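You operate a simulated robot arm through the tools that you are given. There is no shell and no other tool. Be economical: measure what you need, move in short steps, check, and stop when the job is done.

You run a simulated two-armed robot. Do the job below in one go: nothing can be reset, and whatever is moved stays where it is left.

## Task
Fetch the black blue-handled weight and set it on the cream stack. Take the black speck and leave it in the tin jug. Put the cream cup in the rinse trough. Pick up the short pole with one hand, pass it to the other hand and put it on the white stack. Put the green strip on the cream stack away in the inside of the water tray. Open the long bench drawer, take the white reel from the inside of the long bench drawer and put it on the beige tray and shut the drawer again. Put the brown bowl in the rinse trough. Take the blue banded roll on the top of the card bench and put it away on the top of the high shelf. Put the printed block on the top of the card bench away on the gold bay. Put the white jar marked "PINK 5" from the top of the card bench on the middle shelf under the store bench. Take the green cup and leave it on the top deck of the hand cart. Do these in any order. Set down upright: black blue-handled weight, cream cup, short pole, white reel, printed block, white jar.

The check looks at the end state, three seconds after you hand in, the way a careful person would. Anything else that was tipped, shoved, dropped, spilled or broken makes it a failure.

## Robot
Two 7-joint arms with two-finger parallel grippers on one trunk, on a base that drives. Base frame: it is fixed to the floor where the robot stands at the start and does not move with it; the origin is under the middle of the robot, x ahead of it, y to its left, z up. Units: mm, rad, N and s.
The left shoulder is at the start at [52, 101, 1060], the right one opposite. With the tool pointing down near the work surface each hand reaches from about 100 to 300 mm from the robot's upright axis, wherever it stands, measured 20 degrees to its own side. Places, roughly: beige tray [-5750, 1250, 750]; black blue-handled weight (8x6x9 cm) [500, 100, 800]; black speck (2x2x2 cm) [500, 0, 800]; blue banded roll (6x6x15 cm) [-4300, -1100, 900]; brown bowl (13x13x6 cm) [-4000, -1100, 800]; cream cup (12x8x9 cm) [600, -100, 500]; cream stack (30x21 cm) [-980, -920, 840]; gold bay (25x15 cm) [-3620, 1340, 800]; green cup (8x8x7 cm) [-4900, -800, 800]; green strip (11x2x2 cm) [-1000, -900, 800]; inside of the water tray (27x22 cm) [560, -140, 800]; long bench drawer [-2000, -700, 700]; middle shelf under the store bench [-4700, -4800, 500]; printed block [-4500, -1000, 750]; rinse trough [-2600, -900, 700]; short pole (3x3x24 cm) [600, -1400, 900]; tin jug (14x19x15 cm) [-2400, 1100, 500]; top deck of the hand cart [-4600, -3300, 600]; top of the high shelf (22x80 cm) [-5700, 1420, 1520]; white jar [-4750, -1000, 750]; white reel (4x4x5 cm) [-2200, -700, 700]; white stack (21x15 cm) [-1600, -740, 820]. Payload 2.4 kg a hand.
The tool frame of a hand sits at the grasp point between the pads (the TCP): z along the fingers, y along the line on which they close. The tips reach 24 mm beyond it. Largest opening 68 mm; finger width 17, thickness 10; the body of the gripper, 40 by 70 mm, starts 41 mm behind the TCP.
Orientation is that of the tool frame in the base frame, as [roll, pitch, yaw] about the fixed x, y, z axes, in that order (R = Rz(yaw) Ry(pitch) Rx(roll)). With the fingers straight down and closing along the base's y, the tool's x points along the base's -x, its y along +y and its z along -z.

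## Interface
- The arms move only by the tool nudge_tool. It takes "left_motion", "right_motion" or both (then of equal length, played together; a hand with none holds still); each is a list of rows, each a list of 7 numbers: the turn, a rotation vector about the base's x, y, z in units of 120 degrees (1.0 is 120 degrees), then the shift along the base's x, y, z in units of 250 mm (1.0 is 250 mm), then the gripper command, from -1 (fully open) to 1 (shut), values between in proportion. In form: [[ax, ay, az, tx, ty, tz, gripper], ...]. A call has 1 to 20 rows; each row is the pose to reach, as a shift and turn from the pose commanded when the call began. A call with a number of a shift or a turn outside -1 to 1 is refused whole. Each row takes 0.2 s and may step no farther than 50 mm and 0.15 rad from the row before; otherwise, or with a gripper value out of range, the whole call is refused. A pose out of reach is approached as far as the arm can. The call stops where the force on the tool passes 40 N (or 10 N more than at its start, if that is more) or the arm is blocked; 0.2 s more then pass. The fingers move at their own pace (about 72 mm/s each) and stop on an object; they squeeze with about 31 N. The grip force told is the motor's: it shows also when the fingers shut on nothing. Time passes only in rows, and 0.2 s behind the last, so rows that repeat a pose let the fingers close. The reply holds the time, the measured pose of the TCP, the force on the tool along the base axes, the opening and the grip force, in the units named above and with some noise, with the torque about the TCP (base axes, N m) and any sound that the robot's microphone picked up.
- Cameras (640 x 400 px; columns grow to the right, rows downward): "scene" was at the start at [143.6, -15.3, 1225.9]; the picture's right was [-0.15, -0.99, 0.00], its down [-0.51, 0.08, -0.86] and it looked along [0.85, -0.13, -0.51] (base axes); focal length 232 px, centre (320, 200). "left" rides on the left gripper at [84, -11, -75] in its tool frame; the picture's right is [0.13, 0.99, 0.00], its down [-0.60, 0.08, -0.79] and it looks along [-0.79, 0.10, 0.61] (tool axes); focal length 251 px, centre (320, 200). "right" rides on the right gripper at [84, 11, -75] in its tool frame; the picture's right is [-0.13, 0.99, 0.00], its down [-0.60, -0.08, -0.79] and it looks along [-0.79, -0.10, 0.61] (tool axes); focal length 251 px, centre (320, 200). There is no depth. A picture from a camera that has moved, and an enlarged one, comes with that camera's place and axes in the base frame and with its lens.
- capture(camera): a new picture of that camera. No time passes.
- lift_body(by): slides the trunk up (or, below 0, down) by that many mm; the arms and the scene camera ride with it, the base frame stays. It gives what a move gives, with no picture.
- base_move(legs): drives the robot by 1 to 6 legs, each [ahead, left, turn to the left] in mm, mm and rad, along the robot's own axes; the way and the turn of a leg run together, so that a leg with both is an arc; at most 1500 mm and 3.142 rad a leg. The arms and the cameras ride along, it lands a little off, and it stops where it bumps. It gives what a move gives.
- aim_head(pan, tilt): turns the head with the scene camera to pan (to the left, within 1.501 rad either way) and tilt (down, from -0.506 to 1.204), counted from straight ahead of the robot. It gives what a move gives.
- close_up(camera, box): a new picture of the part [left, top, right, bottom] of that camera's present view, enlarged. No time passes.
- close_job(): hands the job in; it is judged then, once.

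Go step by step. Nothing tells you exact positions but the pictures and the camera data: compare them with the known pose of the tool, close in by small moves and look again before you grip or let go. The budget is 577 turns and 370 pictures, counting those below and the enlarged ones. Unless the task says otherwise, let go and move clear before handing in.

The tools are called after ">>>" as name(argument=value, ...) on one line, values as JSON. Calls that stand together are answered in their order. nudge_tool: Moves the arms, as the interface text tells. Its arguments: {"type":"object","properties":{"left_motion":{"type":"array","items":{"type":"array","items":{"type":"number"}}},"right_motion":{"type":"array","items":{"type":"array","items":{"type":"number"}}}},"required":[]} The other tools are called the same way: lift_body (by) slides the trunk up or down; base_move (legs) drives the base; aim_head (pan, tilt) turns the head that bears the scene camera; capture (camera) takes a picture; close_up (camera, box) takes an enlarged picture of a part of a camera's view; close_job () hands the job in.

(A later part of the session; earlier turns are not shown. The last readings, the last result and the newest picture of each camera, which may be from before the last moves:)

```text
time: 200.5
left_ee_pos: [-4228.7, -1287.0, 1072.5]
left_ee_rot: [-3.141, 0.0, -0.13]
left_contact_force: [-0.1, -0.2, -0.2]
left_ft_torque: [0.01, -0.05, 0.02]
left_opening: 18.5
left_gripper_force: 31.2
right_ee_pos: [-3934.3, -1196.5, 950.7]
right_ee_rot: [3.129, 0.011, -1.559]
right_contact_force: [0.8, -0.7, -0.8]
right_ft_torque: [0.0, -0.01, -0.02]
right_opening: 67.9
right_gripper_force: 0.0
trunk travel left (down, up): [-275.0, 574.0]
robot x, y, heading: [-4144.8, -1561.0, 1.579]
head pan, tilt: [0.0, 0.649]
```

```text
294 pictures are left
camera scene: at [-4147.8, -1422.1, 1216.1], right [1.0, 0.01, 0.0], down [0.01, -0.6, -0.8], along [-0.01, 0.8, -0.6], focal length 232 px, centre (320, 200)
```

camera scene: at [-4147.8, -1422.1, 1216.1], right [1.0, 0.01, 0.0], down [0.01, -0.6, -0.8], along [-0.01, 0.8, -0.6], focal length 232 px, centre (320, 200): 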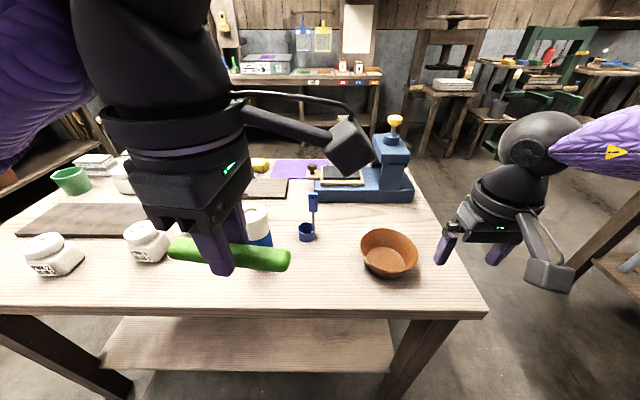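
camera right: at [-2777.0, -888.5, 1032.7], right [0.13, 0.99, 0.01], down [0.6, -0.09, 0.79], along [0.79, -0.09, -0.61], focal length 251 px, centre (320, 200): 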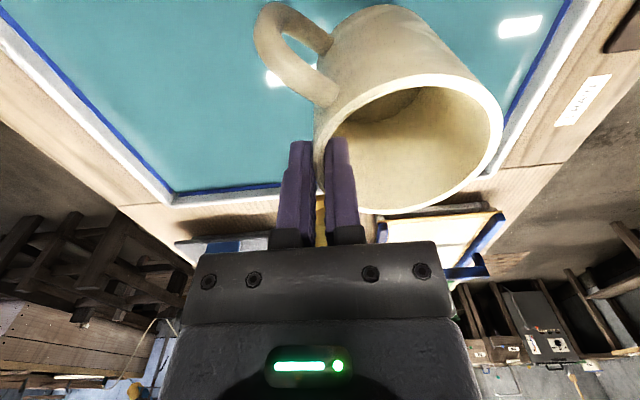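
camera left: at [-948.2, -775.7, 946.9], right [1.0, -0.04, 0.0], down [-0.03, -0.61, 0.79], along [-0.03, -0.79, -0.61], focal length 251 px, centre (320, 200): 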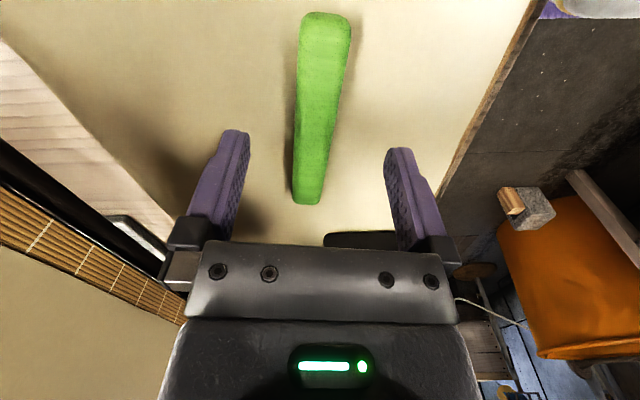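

The bowl is centred near (−4010, −1090) with its rim at z≈850. I close in, and tilt the right hand outward by 24° to match the bowl's sloping wall.

>>> base_move(legs=[[130, 0, 0]])

>>> nudge_tool(right_motion=[[0, 0.06, 0, 0, 0, 0, -0.2], [0, 0.12, 0, 0, 0, 0, -0.2], [0, 0.2, 0, 0, 0, 0, -0.2]])

>>> capture(camera="right")

>>> capture(camera="scene")

```text
time: 201.8
left_ee_pos: [-4228.2, -1156.2, 1072.6]
left_ee_rot: [3.141, -0.001, -0.131]
left_contact_force: [1.3, -0.1, -0.5]
left_ft_torque: [0.0, -0.02, 0.01]
left_opening: 18.3
left_gripper_force: 31.0
right_ee_pos: [-3933.6, -1065.9, 951.5]
right_ee_rot: [3.129, 0.011, -1.561]
right_contact_force: [0.3, 1.3, -0.2]
right_ft_torque: [0.04, -0.01, -0.02]
right_opening: 68.0
right_gripper_force: 0.0
trunk travel left (down, up): [-275.0, 574.0]
robot x, y, heading: [-4146.7, -1429.0, 1.581]
head pan, tilt: [0.0, 0.649]
```

```text
refused: row 3 steps farther than a row can; nothing moved
```

```text
293 pictures are left
camera right: at [-3942.5, -1150.7, 1025.4], right [-0.99, 0.12, 0.01], down [0.08, 0.6, 0.8], along [0.09, 0.79, -0.6], focal length 251 px, centre (320, 200)
```

right: 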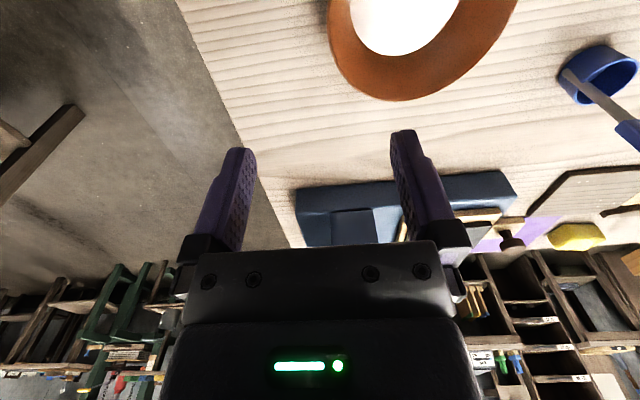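

```text
292 pictures are left
camera scene: at [-4148.8, -1290.5, 1216.0], right [1.0, 0.01, 0.0], down [0.01, -0.61, -0.8], along [-0.01, 0.8, -0.61], focal length 232 px, centre (320, 200)
```

scene: 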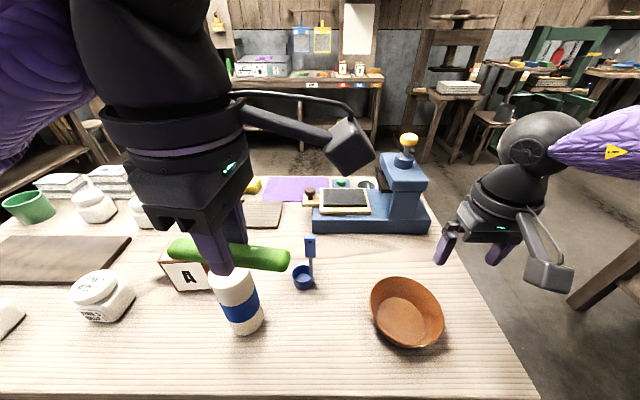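

>>> nudge_tool(right_motion=[[0, 0.066, 0, 0.03, -0.03, 0, -0.2], [0, 0.132, 0, 0.06, -0.07, -0.04, -0.2], [0, 0.2, 0, 0.094, -0.104, -0.08, -0.2], [0, 0.2, 0, 0.03, -0.104, -0.224, -0.2]])

>>> capture(camera="right")

>>> close_up(camera="scene", box=[340, 200, 560, 360])

```text
time: 202.8
left_ee_pos: [-4227.9, -1155.2, 1071.9]
left_ee_rot: [-3.141, 0.0, -0.132]
left_contact_force: [-0.1, 0.3, 0.4]
left_ft_torque: [0.0, 0.0, 0.0]
left_opening: 18.6
left_gripper_force: 31.1
right_ee_pos: [-3926.6, -1093.1, 894.9]
right_ee_rot: [2.707, 0.015, -1.566]
right_contact_force: [-0.3, -0.1, 0.1]
right_ft_torque: [-0.01, -0.04, 0.0]
right_opening: 40.9
right_gripper_force: 0.1
trunk travel left (down, up): [-275.0, 574.0]
robot x, y, heading: [-4149.8, -1430.2, 1.58]
head pan, tilt: [0.0, 0.649]
```

```text
291 pictures are left
camera right: at [-3903.0, -1178.1, 965.2], right [-0.9, 0.12, 0.42], down [0.4, 0.6, 0.69], along [-0.17, 0.79, -0.59], focal length 251 px, centre (320, 200)
```

right: 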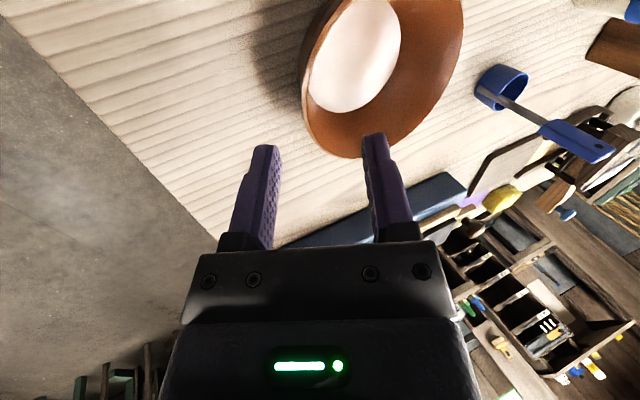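

```text
2.50 times, centred on (450, 280) of scene
camera zoom: at [-4148.7, -1290.8, 1216.1], right [1.0, 0.01, 0.0], down [0.01, -0.6, -0.8], along [-0.01, 0.8, -0.6], focal length 580 px, centre (-5, 0)
```

zoom: 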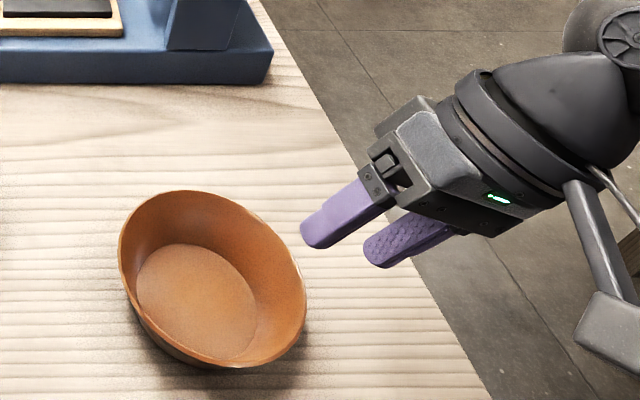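

>>> nudge_tool(right_motion=[[0, 0, 0, -0.06, 0, -0.11, -0.2], [0, 0, 0, -0.12, 0, -0.21, -0.2]])

>>> capture(camera="right")

>>> close_up(camera="scene", box=[340, 200, 560, 360])

```text
time: 203.4
left_ee_pos: [-4228.7, -1156.3, 1073.6]
left_ee_rot: [-3.141, 0.0, -0.131]
left_contact_force: [0.6, -0.5, -0.2]
left_ft_torque: [-0.01, -0.02, 0.03]
left_opening: 18.8
left_gripper_force: 30.7
right_ee_pos: [-3956.6, -1092.6, 841.0]
right_ee_rot: [2.709, 0.014, -1.565]
right_contact_force: [-0.5, 0.2, 0.2]
right_ft_torque: [-0.01, 0.02, 0.0]
right_opening: 40.9
right_gripper_force: 0.1
trunk travel left (down, up): [-275.0, 574.0]
robot x, y, heading: [-4145.2, -1433.1, 1.577]
head pan, tilt: [0.0, 0.649]
```

```text
289 pictures are left
camera right: at [-3934.4, -1178.3, 911.5], right [-0.9, 0.12, 0.42], down [0.4, 0.6, 0.7], along [-0.17, 0.79, -0.59], focal length 251 px, centre (320, 200)
```

right: 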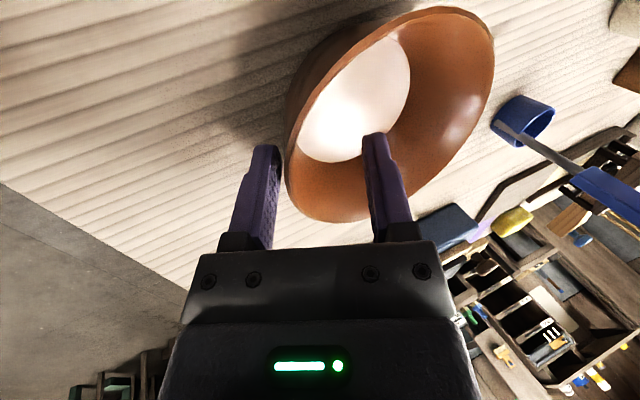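

```text
2.50 times, centred on (450, 280) of scene
camera zoom: at [-4148.9, -1290.7, 1216.1], right [1.0, 0.01, 0.0], down [0.01, -0.6, -0.8], along [-0.01, 0.8, -0.6], focal length 580 px, centre (-5, 0)
```

zoom: 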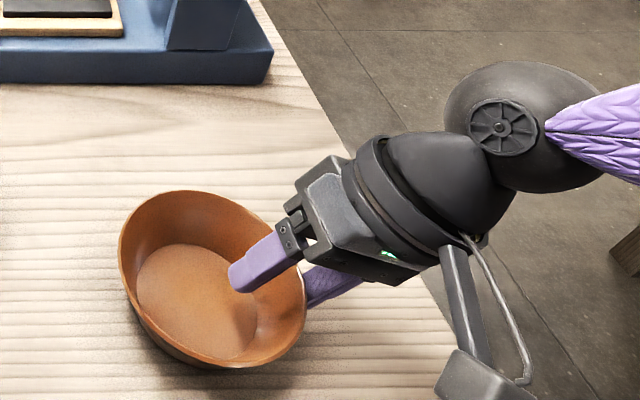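

One finger is inside, one outside. I close and lift.

>>> nudge_tool(right_motion=[[0, 0, 0, 0, 0, 0, 1], [0, 0, 0, 0, 0, 0, 1], [0, 0, 0, 0, 0, 0, 1], [0, 0, 0, 0, 0, 0, 1]])

>>> nudge_tool(right_motion=[[0, 0, 0, 0, 0, 0.06, 1], [0, 0, 0, 0, 0, 0.2, 1], [0, 0, 0, 0, 0, 0.36, 1], [0, 0, 0, 0, 0, 0.5, 1]])

>>> capture(camera="scene")

```text
time: 204.4
left_ee_pos: [-4228.5, -1156.6, 1072.6]
left_ee_rot: [3.141, 0.001, -0.13]
left_contact_force: [0.1, -0.9, -0.3]
left_ft_torque: [0.01, 0.01, -0.02]
left_opening: 18.4
left_gripper_force: 30.9
right_ee_pos: [-3957.1, -1093.4, 840.9]
right_ee_rot: [2.709, 0.014, -1.564]
right_contact_force: [-0.3, 0.1, 1.0]
right_ft_torque: [-0.08, 0.05, -0.03]
right_opening: 3.1
right_gripper_force: 27.5
trunk travel left (down, up): [-275.0, 574.0]
robot x, y, heading: [-4149.2, -1430.0, 1.582]
head pan, tilt: [0.0, 0.649]
```

```text
time: 205.4
left_ee_pos: [-4229.5, -1156.9, 1072.6]
left_ee_rot: [-3.141, 0.0, -0.131]
left_contact_force: [0.3, 0.2, -0.3]
left_ft_torque: [0.0, 0.02, -0.02]
left_opening: 18.7
left_gripper_force: 31.2
right_ee_pos: [-3958.0, -1091.0, 969.2]
right_ee_rot: [2.711, 0.012, -1.567]
right_contact_force: [-0.3, -0.4, -2.0]
right_ft_torque: [-0.03, -0.13, -0.02]
right_opening: 3.1
right_gripper_force: 26.7
trunk travel left (down, up): [-275.0, 574.0]
robot x, y, heading: [-4147.8, -1432.8, 1.578]
head pan, tilt: [0.0, 0.649]
```

```text
287 pictures are left
camera scene: at [-4148.8, -1290.8, 1216.1], right [1.0, 0.01, 0.0], down [0.01, -0.6, -0.8], along [-0.01, 0.8, -0.6], focal length 232 px, centre (320, 200)
```

scene: 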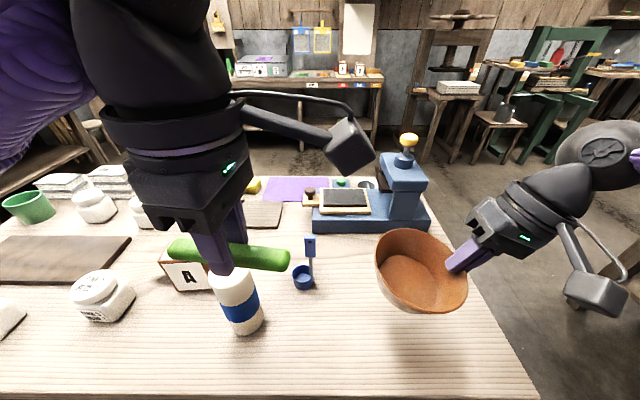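

The bowl hangs level. I drive back to the trough end.

>>> base_move(legs=[[-190, 0, 0], [0, -900, 0], [750, 0, 0], [0, 0, -1.58], [100, 0, 0]])

>>> aim_head(pan=-0.3, tilt=0.7)

>>> capture(camera="scene")

```text
time: 219.7
left_ee_pos: [-2866.8, -774.5, 1072.7]
left_ee_rot: [3.141, -0.001, -1.705]
left_contact_force: [0.5, 0.0, -0.2]
left_ft_torque: [0.0, -0.01, 0.01]
left_opening: 18.5
left_gripper_force: 31.2
right_ee_pos: [-2801.0, -1044.5, 966.3]
right_ee_rot: [2.71, 0.012, -3.14]
right_contact_force: [0.5, -0.2, -2.3]
right_ft_torque: [-0.17, 0.01, 0.0]
right_opening: 3.5
right_gripper_force: 27.4
trunk travel left (down, up): [-275.0, 574.0]
robot x, y, heading: [-3137.8, -859.3, 0.006]
head pan, tilt: [0.0, 0.649]
```

```text
time: 220.5
left_ee_pos: [-2866.7, -773.9, 1073.5]
left_ee_rot: [3.142, 0.0, -1.707]
left_contact_force: [0.2, -0.6, 0.0]
left_ft_torque: [0.02, 0.01, 0.03]
left_opening: 18.6
left_gripper_force: 31.1
right_ee_pos: [-2802.3, -1043.8, 967.3]
right_ee_rot: [2.71, 0.012, -3.14]
right_contact_force: [0.2, -0.3, -2.6]
right_ft_torque: [-0.18, -0.01, 0.03]
right_opening: 3.3
right_gripper_force: 26.8
trunk travel left (down, up): [-275.0, 574.0]
robot x, y, heading: [-3142.1, -855.0, 0.005]
head pan, tilt: [-0.3, 0.7]
```

```text
286 pictures are left
camera scene: at [-3005.2, -879.8, 1211.7], right [-0.29, -0.96, 0.0], down [-0.62, 0.19, -0.76], along [0.73, -0.22, -0.64], focal length 232 px, centre (320, 200)
```

scene: 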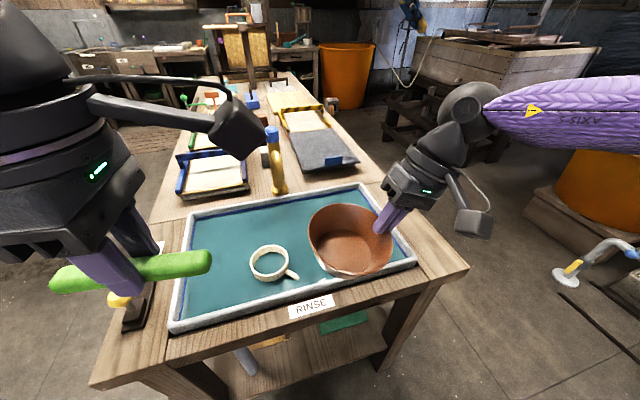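

The cup is at (−2710, −858) in the trough, so the bowl goes beside it at about (−2690, −1010). I close in and lower.

>>> base_move(legs=[[98, -20, 0]])

>>> nudge_tool(right_motion=[[0, 0, 0, 0.06, 0, -0.1, 1], [0, 0, 0, 0.06, 0, -0.25, 1], [0, 0, 0, 0.06, 0, -0.4, 1]])

>>> capture(camera="scene")

>>> capture(camera="right")

```text
time: 221.6
left_ee_pos: [-2768.2, -793.8, 1071.8]
left_ee_rot: [3.141, -0.001, -1.703]
left_contact_force: [-0.2, -0.5, 0.0]
left_ft_torque: [0.02, 0.0, 0.01]
left_opening: 18.7
left_gripper_force: 30.4
right_ee_pos: [-2704.4, -1063.2, 966.5]
right_ee_rot: [2.71, 0.012, -3.137]
right_contact_force: [0.2, -0.8, -2.6]
right_ft_torque: [-0.14, -0.02, 0.01]
right_opening: 3.6
right_gripper_force: 27.7
trunk travel left (down, up): [-275.0, 574.0]
robot x, y, heading: [-3044.4, -876.5, 0.006]
head pan, tilt: [-0.3, 0.7]
```

```text
time: 222.4
left_ee_pos: [-2767.7, -792.9, 1072.0]
left_ee_rot: [-3.141, 0.001, -1.703]
left_contact_force: [1.0, -0.3, -1.1]
left_ft_torque: [-0.02, 0.03, -0.03]
left_opening: 18.3
left_gripper_force: 31.6
right_ee_pos: [-2687.7, -1064.3, 867.6]
right_ee_rot: [2.711, 0.013, -3.139]
right_contact_force: [-0.6, -0.1, -1.6]
right_ft_torque: [-0.14, 0.0, 0.03]
right_opening: 3.3
right_gripper_force: 27.4
trunk travel left (down, up): [-275.0, 574.0]
robot x, y, heading: [-3040.6, -868.1, 0.004]
head pan, tilt: [-0.3, 0.7]
```

```text
285 pictures are left
camera scene: at [-2907.5, -899.3, 1211.7], right [-0.29, -0.96, 0.0], down [-0.62, 0.19, -0.76], along [0.73, -0.22, -0.64], focal length 232 px, centre (320, 200)
```

scene: 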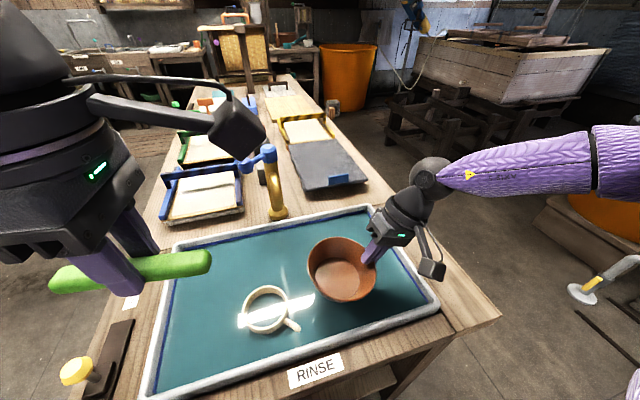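

```text
284 pictures are left
camera right: at [-2772.4, -1085.7, 938.0], right [0.12, 0.9, 0.42], down [0.6, -0.4, 0.7], along [0.79, 0.16, -0.59], focal length 251 px, centre (320, 200)
```

right: 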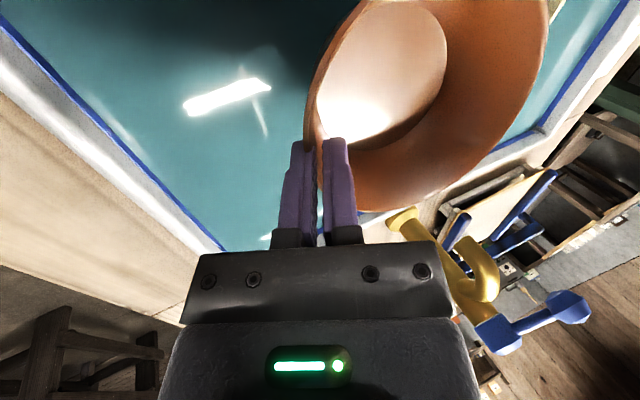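

>>> nudge_tool(right_motion=[[0, 0, 0, 0, 0.02, -0.15, 1], [0, 0, 0, 0, 0.02, -0.3, 1], [0, 0, 0, 0, 0.02, -0.33, 1]])

>>> nudge_tool(right_motion=[[0, 0, 0, 0, 0, -0.012, 1], [0, 0, 0, 0, 0, -0.024, 1]])

>>> capture(camera="scene")

```text
time: 223.2
left_ee_pos: [-2768.9, -794.8, 1073.5]
left_ee_rot: [-3.141, 0.0, -1.704]
left_contact_force: [0.0, -0.3, -0.3]
left_ft_torque: [-0.01, -0.01, -0.01]
left_opening: 18.4
left_gripper_force: 30.7
right_ee_pos: [-2690.1, -1059.5, 784.7]
right_ee_rot: [2.709, 0.014, -3.138]
right_contact_force: [-0.5, 0.5, -1.2]
right_ft_torque: [-0.12, -0.02, 0.01]
right_opening: 3.3
right_gripper_force: 27.3
trunk travel left (down, up): [-275.0, 574.0]
robot x, y, heading: [-3041.9, -873.9, 0.007]
head pan, tilt: [-0.3, 0.7]
```

```text
time: 223.8
left_ee_pos: [-2770.2, -792.8, 1073.7]
left_ee_rot: [3.141, -0.001, -1.703]
left_contact_force: [0.0, -0.6, -0.3]
left_ft_torque: [-0.01, 0.0, 0.0]
left_opening: 18.6
left_gripper_force: 30.9
right_ee_pos: [-2688.7, -1059.3, 777.8]
right_ee_rot: [2.709, 0.013, -3.14]
right_contact_force: [-0.4, 0.5, -2.0]
right_ft_torque: [-0.11, 0.01, 0.02]
right_opening: 3.3
right_gripper_force: 27.3
trunk travel left (down, up): [-275.0, 574.0]
robot x, y, heading: [-3042.9, -871.6, 0.01]
head pan, tilt: [-0.3, 0.7]
```

```text
283 pictures are left
camera scene: at [-2907.5, -899.2, 1211.7], right [-0.29, -0.96, 0.0], down [-0.62, 0.19, -0.76], along [0.73, -0.22, -0.64], focal length 232 px, centre (320, 200)
```

scene: 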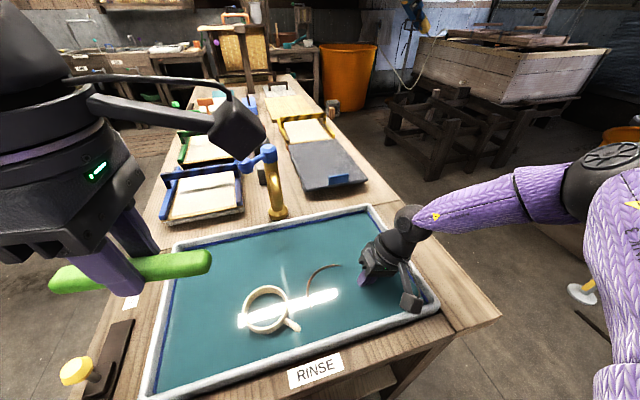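

>>> nudge_tool(right_motion=[[0, 0, 0, 0, 0, -0.01, 1], [0, 0, 0, 0, 0, -0.02, 1]])

>>> nudge_tool(right_motion=[[0, 0, 0, 0, 0, -0.01, 1], [0, 0, 0, 0, 0, -0.02, 1]])

```text
time: 224.4
left_ee_pos: [-2768.3, -794.2, 1073.4]
left_ee_rot: [3.141, -0.001, -1.705]
left_contact_force: [-0.8, -0.2, -0.9]
left_ft_torque: [-0.04, 0.03, -0.01]
left_opening: 18.8
left_gripper_force: 30.9
right_ee_pos: [-2690.4, -1058.9, 773.3]
right_ee_rot: [2.71, 0.014, -3.14]
right_contact_force: [-0.6, -1.6, 3.3]
right_ft_torque: [-0.05, 0.15, 0.08]
right_opening: 3.4
right_gripper_force: 27.1
trunk travel left (down, up): [-275.0, 574.0]
robot x, y, heading: [-3044.2, -872.7, 0.008]
head pan, tilt: [-0.3, 0.7]
```

```text
time: 225.0
left_ee_pos: [-2769.9, -794.5, 1074.3]
left_ee_rot: [3.142, 0.0, -1.704]
left_contact_force: [0.5, 0.3, -0.3]
left_ft_torque: [0.03, 0.05, -0.01]
left_opening: 18.5
left_gripper_force: 31.3
right_ee_pos: [-2688.5, -1059.4, 769.2]
right_ee_rot: [2.71, 0.017, -3.14]
right_contact_force: [4.5, -2.6, 19.7]
right_ft_torque: [0.46, 0.11, -0.17]
right_opening: 3.4
right_gripper_force: 27.0
trunk travel left (down, up): [-275.0, 574.0]
robot x, y, heading: [-3044.1, -873.6, 0.005]
head pan, tilt: [-0.3, 0.7]
```

Bottomed out. I ease off, open a little and withdraw along the tilted finger axis.

>>> nudge_tool(right_motion=[[0, 0, 0, 0, 0, 0.014, 1], [0, 0, 0, 0, 0, 0.014, 0.4], [0, 0, 0, 0, 0, 0.014, 0.3], [0, 0, 0, 0, 0, 0.014, 0.3], [0, 0, 0, 0, -0.04, 0.1, 0.3], [0, 0, 0, 0, -0.1, 0.22, 0.3], [0, 0, 0, 0, -0.16, 0.36, 0.2], [0, 0, 0, 0, -0.2, 0.55, -0.2], [0, 0, 0, 0, -0.2, 0.74, -1]])

>>> capture(camera="scene")

```text
time: 227.0
left_ee_pos: [-2769.4, -794.0, 1072.9]
left_ee_rot: [3.14, -0.002, -1.702]
left_contact_force: [0.5, -0.5, -0.4]
left_ft_torque: [0.0, -0.03, 0.02]
left_opening: 18.4
left_gripper_force: 31.5
right_ee_pos: [-2688.4, -1108.6, 951.8]
right_ee_rot: [2.71, 0.012, -3.139]
right_contact_force: [-0.1, 0.0, -0.7]
right_ft_torque: [0.0, 0.01, 0.04]
right_opening: 68.0
right_gripper_force: 0.0
trunk travel left (down, up): [-275.0, 574.0]
robot x, y, heading: [-3043.7, -875.7, 0.008]
head pan, tilt: [-0.3, 0.7]
```

```text
282 pictures are left
camera scene: at [-2907.7, -899.2, 1211.8], right [-0.29, -0.96, 0.0], down [-0.62, 0.19, -0.76], along [0.73, -0.22, -0.64], focal length 232 px, centre (320, 200)
```

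scene: 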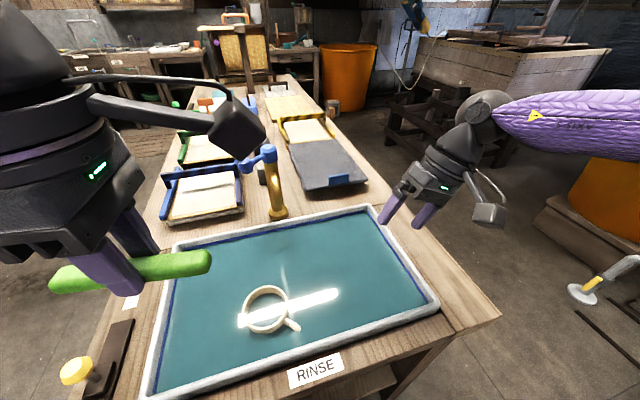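

Cup and bowl are in the trough. Now I return to the start bench with the strip in the left hand, along y≈−50.

>>> base_move(legs=[[-110, 0, 0], [0, 830, 0], [1500, 0, 0], [1400, 0, 0]])

>>> aim_head(pan=0, tilt=0.8)

>>> capture(camera="scene")

```text
time: 245.9
left_ee_pos: [26.5, 38.9, 1073.7]
left_ee_rot: [3.141, 0.001, -1.714]
left_contact_force: [-0.6, 0.3, -0.4]
left_ft_torque: [-0.03, 0.01, -0.01]
left_opening: 18.4
left_gripper_force: 31.0
right_ee_pos: [104.5, -277.9, 950.8]
right_ee_rot: [2.709, 0.014, 3.132]
right_contact_force: [-0.1, 0.4, -0.4]
right_ft_torque: [0.0, 0.02, -0.01]
right_opening: 68.0
right_gripper_force: 0.0
trunk travel left (down, up): [-275.0, 574.0]
robot x, y, heading: [-247.6, -38.3, -0.002]
head pan, tilt: [-0.3, 0.7]
```

```text
time: 246.7
left_ee_pos: [26.7, 38.2, 1072.7]
left_ee_rot: [3.141, 0.0, -1.714]
left_contact_force: [-0.4, 0.6, 0.0]
left_ft_torque: [-0.01, -0.01, -0.02]
left_opening: 18.6
left_gripper_force: 31.2
right_ee_pos: [105.4, -278.1, 951.8]
right_ee_rot: [2.709, 0.013, 3.132]
right_contact_force: [-0.2, 0.0, 0.1]
right_ft_torque: [-0.02, -0.02, -0.04]
right_opening: 68.0
right_gripper_force: 0.0
trunk travel left (down, up): [-275.0, 574.0]
robot x, y, heading: [-248.5, -36.9, -0.007]
head pan, tilt: [0.0, 0.799]
```

```text
281 pictures are left
camera scene: at [-113.2, -41.0, 1203.5], right [0.0, -1.0, 0.0], down [-0.72, 0.0, -0.7], along [0.7, 0.0, -0.72], focal length 232 px, centre (320, 200)
```

scene: 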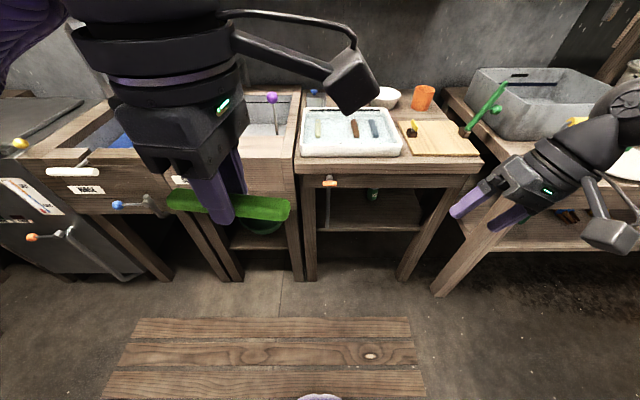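

I turn the left hand back to its forward orientation (strip then lies along x) and tuck the right hand away from the green brush.

>>> nudge_tool(left_motion=[[0, 0, -0.068, 0.02, 0, 0, 1], [0, 0, -0.136, 0.04, 0, 0, 1], [0, 0, -0.204, 0.06, 0, 0, 1], [0, 0, -0.272, 0.08, 0, 0, 1], [0, 0, -0.34, 0.1, 0, 0, 1], [0, 0, -0.409, 0.12, 0, 0, 1], [0, 0, -0.477, 0.14, 0, 0, 1], [0, 0, -0.545, 0.16, 0, 0, 1], [0, 0, -0.613, 0.18, 0, 0, 1], [0, 0, -0.682, 0.2, 0, 0, 1]], right_motion=[[-0.02, 0, 0, -0.06, 0, 0.05, -1], [-0.041, 0, 0, -0.12, 0, 0.1, -1], [-0.062, 0, 0, -0.18, 0, 0.15, -1], [-0.082, 0, 0, -0.24, 0, 0.2, -1], [-0.103, 0, 0, -0.3, 0, 0.25, -1], [-0.124, 0, 0, -0.36, 0, 0.3, -1], [-0.144, 0, 0, -0.42, 0, 0.35, -1], [-0.165, 0, 0, -0.48, 0, 0.4, -1], [-0.186, 0, 0, -0.54, 0, 0.45, -1], [-0.2065, 0, 0, -0.6, 0, 0.5, -1]])

>>> base_move(legs=[[400, -130, 0]])

>>> capture(camera="scene")

```text
time: 248.9
left_ee_pos: [77.4, 39.8, 1073.5]
left_ee_rot: [3.141, 0.0, 3.138]
left_contact_force: [0.3, 0.6, -0.7]
left_ft_torque: [-0.05, 0.01, -0.01]
left_opening: 18.5
left_gripper_force: 31.0
right_ee_pos: [-44.2, -278.5, 1077.7]
right_ee_rot: [-3.141, 0.016, 3.14]
right_contact_force: [-0.7, 0.1, -0.5]
right_ft_torque: [0.0, 0.01, 0.01]
right_opening: 67.7
right_gripper_force: 0.0
trunk travel left (down, up): [-275.0, 574.0]
robot x, y, heading: [-249.6, -39.4, -0.005]
head pan, tilt: [0.0, 0.799]
```

```text
time: 251.5
left_ee_pos: [469.8, -92.4, 1073.4]
left_ee_rot: [-3.142, 0.0, -3.139]
left_contact_force: [0.3, -0.1, 0.0]
left_ft_torque: [-0.01, 0.0, 0.01]
left_opening: 18.6
left_gripper_force: 31.1
right_ee_pos: [350.5, -410.1, 1078.0]
right_ee_rot: [-3.141, 0.015, -3.14]
right_contact_force: [-0.2, 0.4, 0.0]
right_ft_torque: [-0.03, 0.04, 0.02]
right_opening: 68.0
right_gripper_force: 0.1
trunk travel left (down, up): [-275.0, 574.0]
robot x, y, heading: [142.2, -171.7, 0.001]
head pan, tilt: [0.0, 0.799]
```

```text
280 pictures are left
camera scene: at [280.7, -173.8, 1203.5], right [0.0, -1.0, 0.0], down [-0.72, 0.0, -0.7], along [0.7, 0.0, -0.72], focal length 232 px, centre (320, 200)
```

scene: 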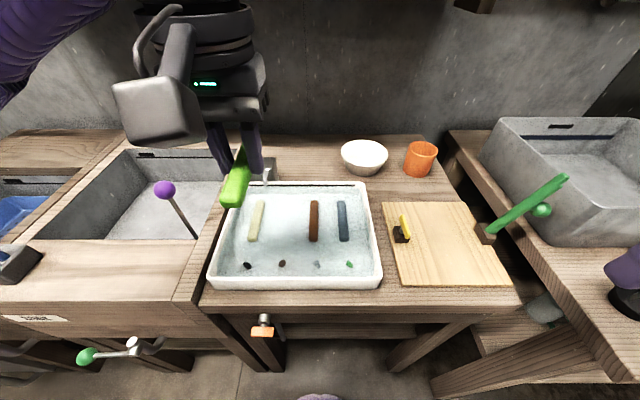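

Between the cream and brown sticks there's a free lane (y≈−95). I close in and move the strip above it.

>>> base_move(legs=[[75, 0, 0]])

>>> nudge_tool(left_motion=[[0, 0, 0, 0.09, 0, -0.15, 1], [0, 0, 0, 0.16, 0, -0.3, 1], [0, 0, 0, 0.16, 0, -0.48, 1], [0, 0, 0, 0.16, 0, -0.66, 1], [0, 0, 0, 0.16, 0, -0.78, 1]])

>>> capture(camera="left")

>>> close_up(camera="scene", box=[160, 160, 400, 320])

```text
time: 252.5
left_ee_pos: [546.5, -93.1, 1072.8]
left_ee_rot: [3.141, 0.0, -3.141]
left_contact_force: [0.8, 0.3, -0.2]
left_ft_torque: [0.0, 0.01, -0.01]
left_opening: 18.7
left_gripper_force: 31.0
right_ee_pos: [426.4, -411.8, 1077.7]
right_ee_rot: [3.141, 0.016, -3.14]
right_contact_force: [-0.2, 0.4, 0.6]
right_ft_torque: [-0.03, 0.03, -0.01]
right_opening: 68.0
right_gripper_force: 0.1
trunk travel left (down, up): [-275.0, 574.0]
robot x, y, heading: [220.3, -173.8, -0.001]
head pan, tilt: [0.0, 0.799]
```

```text
time: 253.7
left_ee_pos: [587.5, -94.3, 878.1]
left_ee_rot: [-3.141, -0.001, -3.141]
left_contact_force: [0.3, -0.4, 1.0]
left_ft_torque: [0.02, -0.05, 0.0]
left_opening: 18.6
left_gripper_force: 31.0
right_ee_pos: [427.0, -411.0, 1078.4]
right_ee_rot: [-3.141, 0.016, -3.14]
right_contact_force: [-0.2, 0.7, 1.1]
right_ft_torque: [-0.01, 0.02, -0.03]
right_opening: 68.2
right_gripper_force: 0.0
trunk travel left (down, up): [-275.0, 574.0]
robot x, y, heading: [223.0, -173.3, -0.002]
head pan, tilt: [0.0, 0.799]
```

```text
279 pictures are left
camera left: at [502.5, -105.6, 953.1], right [-0.13, 0.99, 0.0], down [0.6, 0.08, 0.79], along [0.79, 0.1, -0.61], focal length 251 px, centre (320, 200)
```

left: 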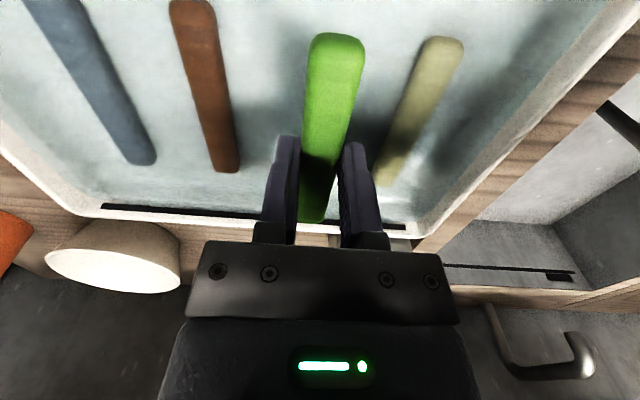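

```text
2.50 times, centred on (280, 240) of scene
camera zoom: at [357.1, -173.8, 1203.5], right [0.0, -1.0, 0.0], down [-0.72, 0.0, -0.7], along [0.7, 0.0, -0.72], focal length 580 px, centre (420, 100)
```

zoom: 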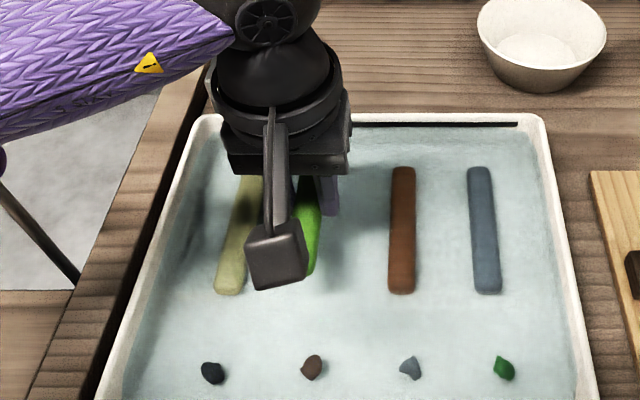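

The strip is in its lane. I lower until it touches the tray floor.

>>> nudge_tool(left_motion=[[0, 0, 0, 0, -0.014, -0.08, 1], [0, 0, 0, 0, -0.014, -0.14, 1]])

>>> nudge_tool(left_motion=[[0, 0, 0, 0, 0, -0.016, 1], [0, 0, 0, 0, 0, -0.032, 1]])

>>> nudge_tool(left_motion=[[0, 0, 0, 0, 0, -0.016, 1], [0, 0, 0, 0, 0, -0.032, 1]])

```text
time: 254.3
left_ee_pos: [587.8, -96.6, 842.6]
left_ee_rot: [-3.141, 0.0, -3.141]
left_contact_force: [-1.0, -0.4, -0.1]
left_ft_torque: [-0.01, 0.0, 0.0]
left_opening: 18.7
left_gripper_force: 31.0
right_ee_pos: [427.9, -411.1, 1078.1]
right_ee_rot: [-3.141, 0.015, 3.141]
right_contact_force: [-0.2, 0.6, 0.1]
right_ft_torque: [0.01, 0.01, -0.03]
right_opening: 68.0
right_gripper_force: 0.1
trunk travel left (down, up): [-275.0, 574.0]
robot x, y, heading: [219.5, -173.2, -0.003]
head pan, tilt: [0.0, 0.799]
```

```text
time: 254.9
left_ee_pos: [586.9, -96.2, 835.2]
left_ee_rot: [3.141, -0.001, -3.141]
left_contact_force: [0.1, 0.5, -0.3]
left_ft_torque: [0.01, -0.01, -0.02]
left_opening: 18.8
left_gripper_force: 31.0
right_ee_pos: [427.7, -411.2, 1077.6]
right_ee_rot: [-3.141, 0.015, 3.141]
right_contact_force: [0.6, 0.2, -0.2]
right_ft_torque: [0.03, 0.01, 0.0]
right_opening: 68.2
right_gripper_force: 0.1
trunk travel left (down, up): [-275.0, 574.0]
robot x, y, heading: [224.7, -172.3, -0.0]
head pan, tilt: [0.0, 0.799]
```

```text
time: 255.5
left_ee_pos: [586.8, -97.2, 830.0]
left_ee_rot: [-3.141, 0.006, -3.14]
left_contact_force: [2.3, 5.4, 38.7]
left_ft_torque: [0.31, 0.24, -0.1]
left_opening: 18.7
left_gripper_force: 31.0
right_ee_pos: [425.0, -411.0, 1078.0]
right_ee_rot: [3.141, 0.017, -3.141]
right_contact_force: [0.6, 0.2, -0.5]
right_ft_torque: [-0.02, -0.01, -0.02]
right_opening: 68.2
right_gripper_force: 0.1
trunk travel left (down, up): [-275.0, 574.0]
robot x, y, heading: [221.0, -174.8, -0.0]
head pan, tilt: [0.0, 0.799]
```

>>> nudge_tool(left_motion=[[0, 0, 0, 0, 0, 0.012, 1], [0, 0, 0, 0, 0, 0.012, 0.2], [0, 0, 0, 0, 0, 0.012, 0.1], [0, 0, 0, 0, 0, 0.012, 0.1], [0, 0, 0, 0, 0, 0.15, 0.1], [0, 0, 0, 0, 0, 0.3, 0.1], [0, 0, 0, 0, 0, 0.5, 0.1], [0, 0, 0, 0, 0, 0.7, -1]])

>>> close_up(camera="scene", box=[160, 160, 400, 320])

```text
time: 257.3
left_ee_pos: [585.6, -96.8, 1004.1]
left_ee_rot: [3.141, -0.001, -3.14]
left_contact_force: [0.1, 0.7, 0.0]
left_ft_torque: [-0.01, 0.03, -0.02]
left_opening: 67.8
left_gripper_force: 0.0
right_ee_pos: [426.5, -410.5, 1077.0]
right_ee_rot: [3.141, 0.016, -3.141]
right_contact_force: [-0.1, -0.6, 0.0]
right_ft_torque: [-0.03, 0.01, 0.0]
right_opening: 67.9
right_gripper_force: 0.0
trunk travel left (down, up): [-275.0, 574.0]
robot x, y, heading: [223.2, -170.6, -0.001]
head pan, tilt: [0.0, 0.799]
```

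```text
2.50 times, centred on (280, 240) of scene
camera zoom: at [357.0, -173.9, 1203.5], right [0.0, -1.0, 0.0], down [-0.72, 0.0, -0.7], along [0.7, 0.0, -0.72], focal length 580 px, centre (420, 100)
```

zoom: 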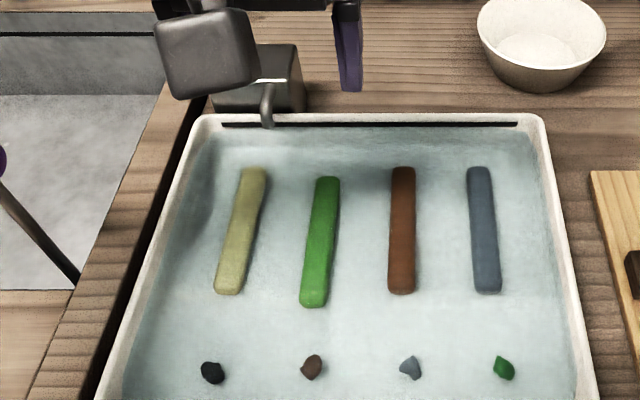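

The strip lies in the tray. Next the short pole: I back off and strafe right along the neighbouring bench.

>>> base_move(legs=[[-270, 0, 0], [0, -1100, 0]])

>>> aim_head(pan=-0.1, tilt=0.5)

>>> capture(camera="scene")

```text
time: 264.5
left_ee_pos: [325.4, -1193.7, 1000.6]
left_ee_rot: [3.141, 0.0, -3.121]
left_contact_force: [0.2, 0.3, 0.3]
left_ft_torque: [-0.04, -0.02, -0.02]
left_opening: 67.8
left_gripper_force: 0.0
right_ee_pos: [172.6, -1510.4, 1077.4]
right_ee_rot: [3.142, 0.016, -3.12]
right_contact_force: [1.0, -0.2, -0.2]
right_ft_torque: [0.0, -0.01, -0.01]
right_opening: 68.1
right_gripper_force: 0.1
trunk travel left (down, up): [-275.0, 574.0]
robot x, y, heading: [-39.9, -1278.0, 0.016]
head pan, tilt: [0.0, 0.799]
```

```text
time: 265.3
left_ee_pos: [324.8, -1192.2, 1001.8]
left_ee_rot: [3.141, 0.001, -3.122]
left_contact_force: [0.2, -0.3, -0.1]
left_ft_torque: [0.0, 0.02, 0.03]
left_opening: 68.0
left_gripper_force: 0.0
right_ee_pos: [171.9, -1510.8, 1078.1]
right_ee_rot: [-3.141, 0.015, -3.12]
right_contact_force: [-0.3, 0.2, 0.0]
right_ft_torque: [-0.03, 0.03, 0.02]
right_opening: 68.0
right_gripper_force: 0.2
trunk travel left (down, up): [-275.0, 574.0]
robot x, y, heading: [-37.7, -1273.2, 0.018]
head pan, tilt: [-0.099, 0.499]
```

```text
276 pictures are left
camera scene: at [107.5, -1284.4, 1229.4], right [-0.08, -1.0, 0.0], down [-0.48, 0.04, -0.88], along [0.87, -0.07, -0.48], focal length 232 px, centre (320, 200)
```

scene: 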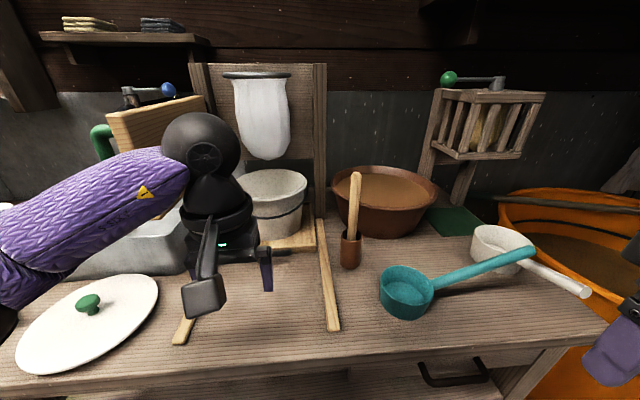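

>>> close_up(camera="scene", box=[290, 150, 420, 280])

```text
3.08 times, centred on (355, 215) of scene
camera zoom: at [107.5, -1284.4, 1229.4], right [-0.08, -1.0, 0.0], down [-0.48, 0.04, -0.88], along [0.87, -0.07, -0.48], focal length 714 px, centre (212, 154)
```

zoom: 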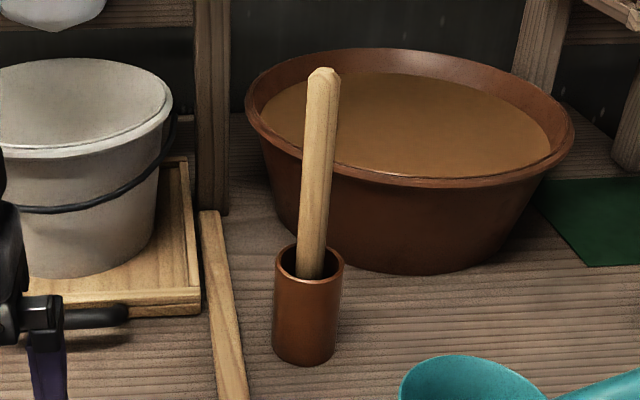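

The pole stands in a brown holder at about (551, −1397), top at z≈1040. It's deep on the bench, so I'll reach with the right hand pointing forward horizontally and pinch it at z≈960.

>>> nudge_tool(right_motion=[[0, -0.068, 0, 0.06, 0.04, -0.03, -1], [0, -0.136, 0, 0.12, 0.08, -0.06, -1], [0, -0.204, 0, 0.18, 0.12, -0.1, -1], [0, -0.272, 0, 0.24, 0.16, -0.13, -1], [0, -0.34, 0, 0.3, 0.2, -0.17, -1], [0, -0.409, 0, 0.36, 0.24, -0.2, -1], [0, -0.477, 0, 0.42, 0.28, -0.24, -1], [0, -0.545, 0, 0.48, 0.32, -0.28, -1], [0, -0.613, 0, 0.54, 0.36, -0.32, -1], [0, -0.682, 0, 0.6, 0.4, -0.36, -1], [0, -0.75, 0, 0.68, 0.43, -0.39, -1]])

>>> capture(camera="right")

>>> capture(camera="scene")

```text
time: 267.7
left_ee_pos: [325.6, -1192.4, 1000.9]
left_ee_rot: [3.14, -0.003, -3.12]
left_contact_force: [0.1, 0.0, 0.4]
left_ft_torque: [0.0, 0.0, 0.02]
left_opening: 68.2
left_gripper_force: 0.1
right_ee_pos: [368.0, -1386.3, 1046.2]
right_ee_rot: [2.835, 1.429, 2.834]
right_contact_force: [-1.2, -0.9, 0.5]
right_ft_torque: [0.0, -0.01, 0.01]
right_opening: 68.2
right_gripper_force: 0.0
right hand out of reach, approached as far as the arm can: row 4, 5, 6, 7, 8, 9, 10, 11
trunk travel left (down, up): [-275.0, 574.0]
robot x, y, heading: [-37.3, -1276.7, 0.017]
head pan, tilt: [-0.099, 0.499]
```

```text
274 pictures are left
camera right: at [283.7, -1372.7, 972.7], right [0.02, 0.99, 0.17], down [-0.71, -0.11, 0.7], along [0.71, -0.13, 0.69], focal length 251 px, centre (320, 200)
```

right: 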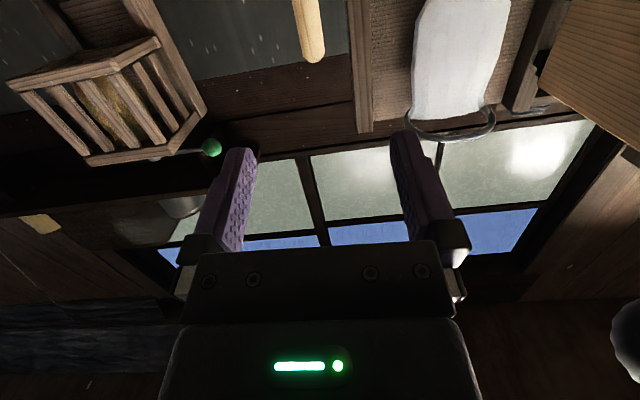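

```text
273 pictures are left
camera scene: at [107.1, -1284.5, 1229.6], right [-0.08, -1.0, 0.0], down [-0.48, 0.04, -0.88], along [0.88, -0.07, -0.48], focal length 232 px, centre (320, 200)
```

scene: 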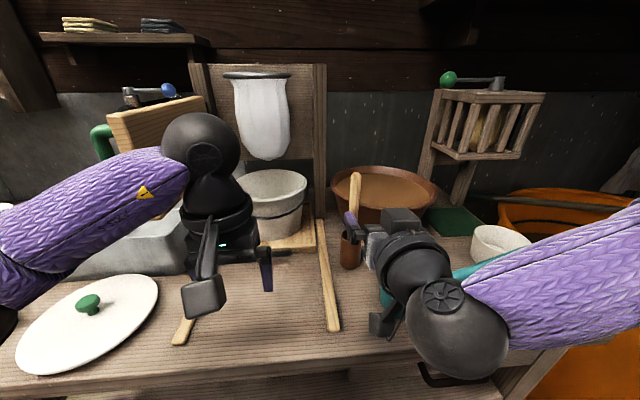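

The hand is now level and pointing forward. I drive 95 mm ahead, then lower it to pole height.

>>> base_move(legs=[[80, 0, -0.017]])

>>> nudge_tool(right_motion=[[0, 0, 0, 0, 0, -0.1, -1], [0, 0, 0, 0, 0, -0.2, -1], [0, 0, 0, 0, 0, -0.28, -1]])

>>> capture(camera="right")

>>> capture(camera="scene")

```text
time: 268.7
left_ee_pos: [406.2, -1198.0, 1002.6]
left_ee_rot: [-3.141, 0.001, -3.138]
left_contact_force: [0.4, 0.4, -0.4]
left_ft_torque: [-0.03, 0.01, -0.05]
left_opening: 68.2
left_gripper_force: 0.1
right_ee_pos: [445.2, -1393.6, 1045.7]
right_ee_rot: [2.843, 1.426, 2.828]
right_contact_force: [0.2, 0.6, 0.0]
right_ft_torque: [0.01, 0.01, 0.02]
right_opening: 68.1
right_gripper_force: 0.0
trunk travel left (down, up): [-275.0, 574.0]
robot x, y, heading: [44.4, -1273.9, 0.002]
head pan, tilt: [-0.099, 0.499]
```

```text
time: 269.5
left_ee_pos: [404.2, -1198.0, 1001.2]
left_ee_rot: [3.141, 0.001, -3.14]
left_contact_force: [0.0, 0.1, -0.1]
left_ft_torque: [0.03, -0.01, 0.05]
left_opening: 68.2
left_gripper_force: 0.1
right_ee_pos: [445.5, -1391.6, 1036.3]
right_ee_rot: [2.84, 1.426, 2.825]
right_contact_force: [-0.1, 0.4, 0.3]
right_ft_torque: [0.05, -0.01, -0.02]
right_opening: 67.9
right_gripper_force: 0.1
right hand out of reach, approached as far as the arm can: row 1, 2, 3
trunk travel left (down, up): [-275.0, 574.0]
robot x, y, heading: [42.2, -1279.2, -0.002]
head pan, tilt: [-0.099, 0.499]
```

```text
272 pictures are left
camera right: at [360.3, -1375.9, 962.9], right [0.04, 0.98, 0.17], down [-0.7, -0.1, 0.7], along [0.71, -0.15, 0.69], focal length 251 px, centre (320, 200)
```

right: 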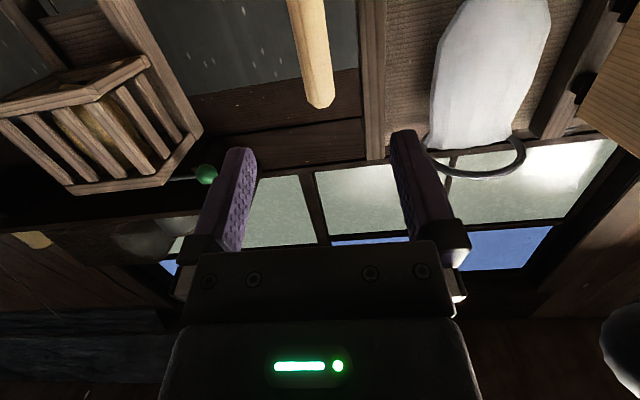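

```text
271 pictures are left
camera scene: at [186.0, -1286.1, 1229.5], right [-0.1, -1.0, 0.0], down [-0.48, 0.05, -0.88], along [0.87, -0.09, -0.48], focal length 232 px, centre (320, 200)
```

scene: 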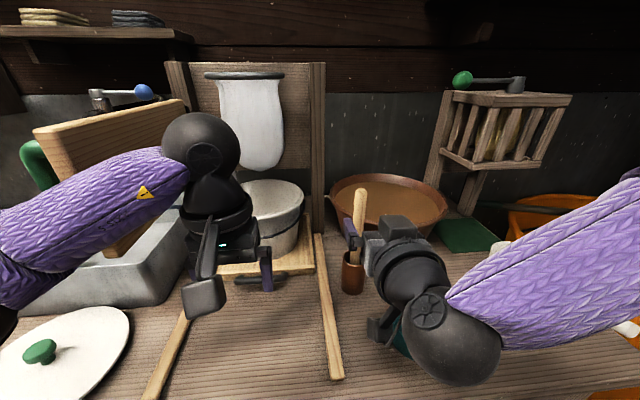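

The pole's top is at about (551, −1399, 1042), right in line. I lower the trunk to bring the hand down.

>>> lift_body(by=-70)

>>> capture(camera="right")

>>> capture(camera="scene")

```text
time: 270.6
left_ee_pos: [404.8, -1199.1, 931.5]
left_ee_rot: [-3.141, 0.001, -3.138]
left_contact_force: [0.0, -0.8, 0.4]
left_ft_torque: [0.01, -0.01, -0.01]
left_opening: 67.9
left_gripper_force: 0.1
right_ee_pos: [455.0, -1390.7, 948.4]
right_ee_rot: [2.92, 1.383, 2.903]
right_contact_force: [0.2, 0.7, 0.5]
right_ft_torque: [0.02, -0.01, 0.01]
right_opening: 68.2
right_gripper_force: 0.1
trunk travel left (down, up): [-205.0, 645.0]
robot x, y, heading: [39.4, -1275.0, -0.001]
head pan, tilt: [-0.099, 0.499]
```

```text
270 pictures are left
camera right: at [367.8, -1375.1, 879.2], right [0.04, 0.98, 0.17], down [-0.67, -0.09, 0.73], along [0.74, -0.15, 0.66], focal length 251 px, centre (320, 200)
```

right: 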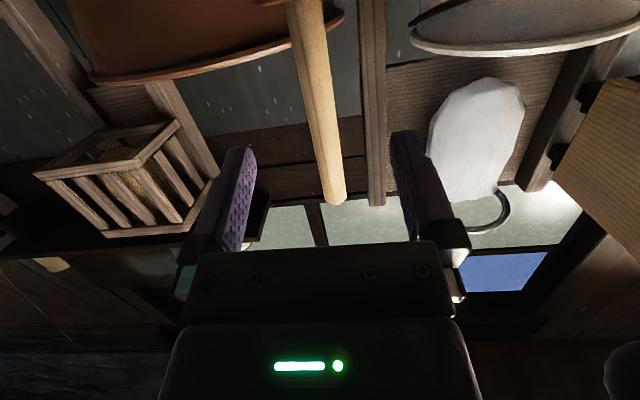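

```text
269 pictures are left
camera scene: at [202.8, -1286.1, 1158.3], right [-0.1, -1.0, 0.0], down [-0.48, 0.05, -0.88], along [0.87, -0.09, -0.48], focal length 232 px, centre (320, 200)
```

scene: 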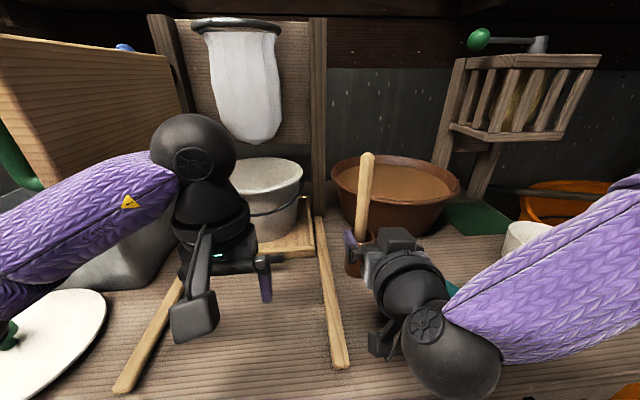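

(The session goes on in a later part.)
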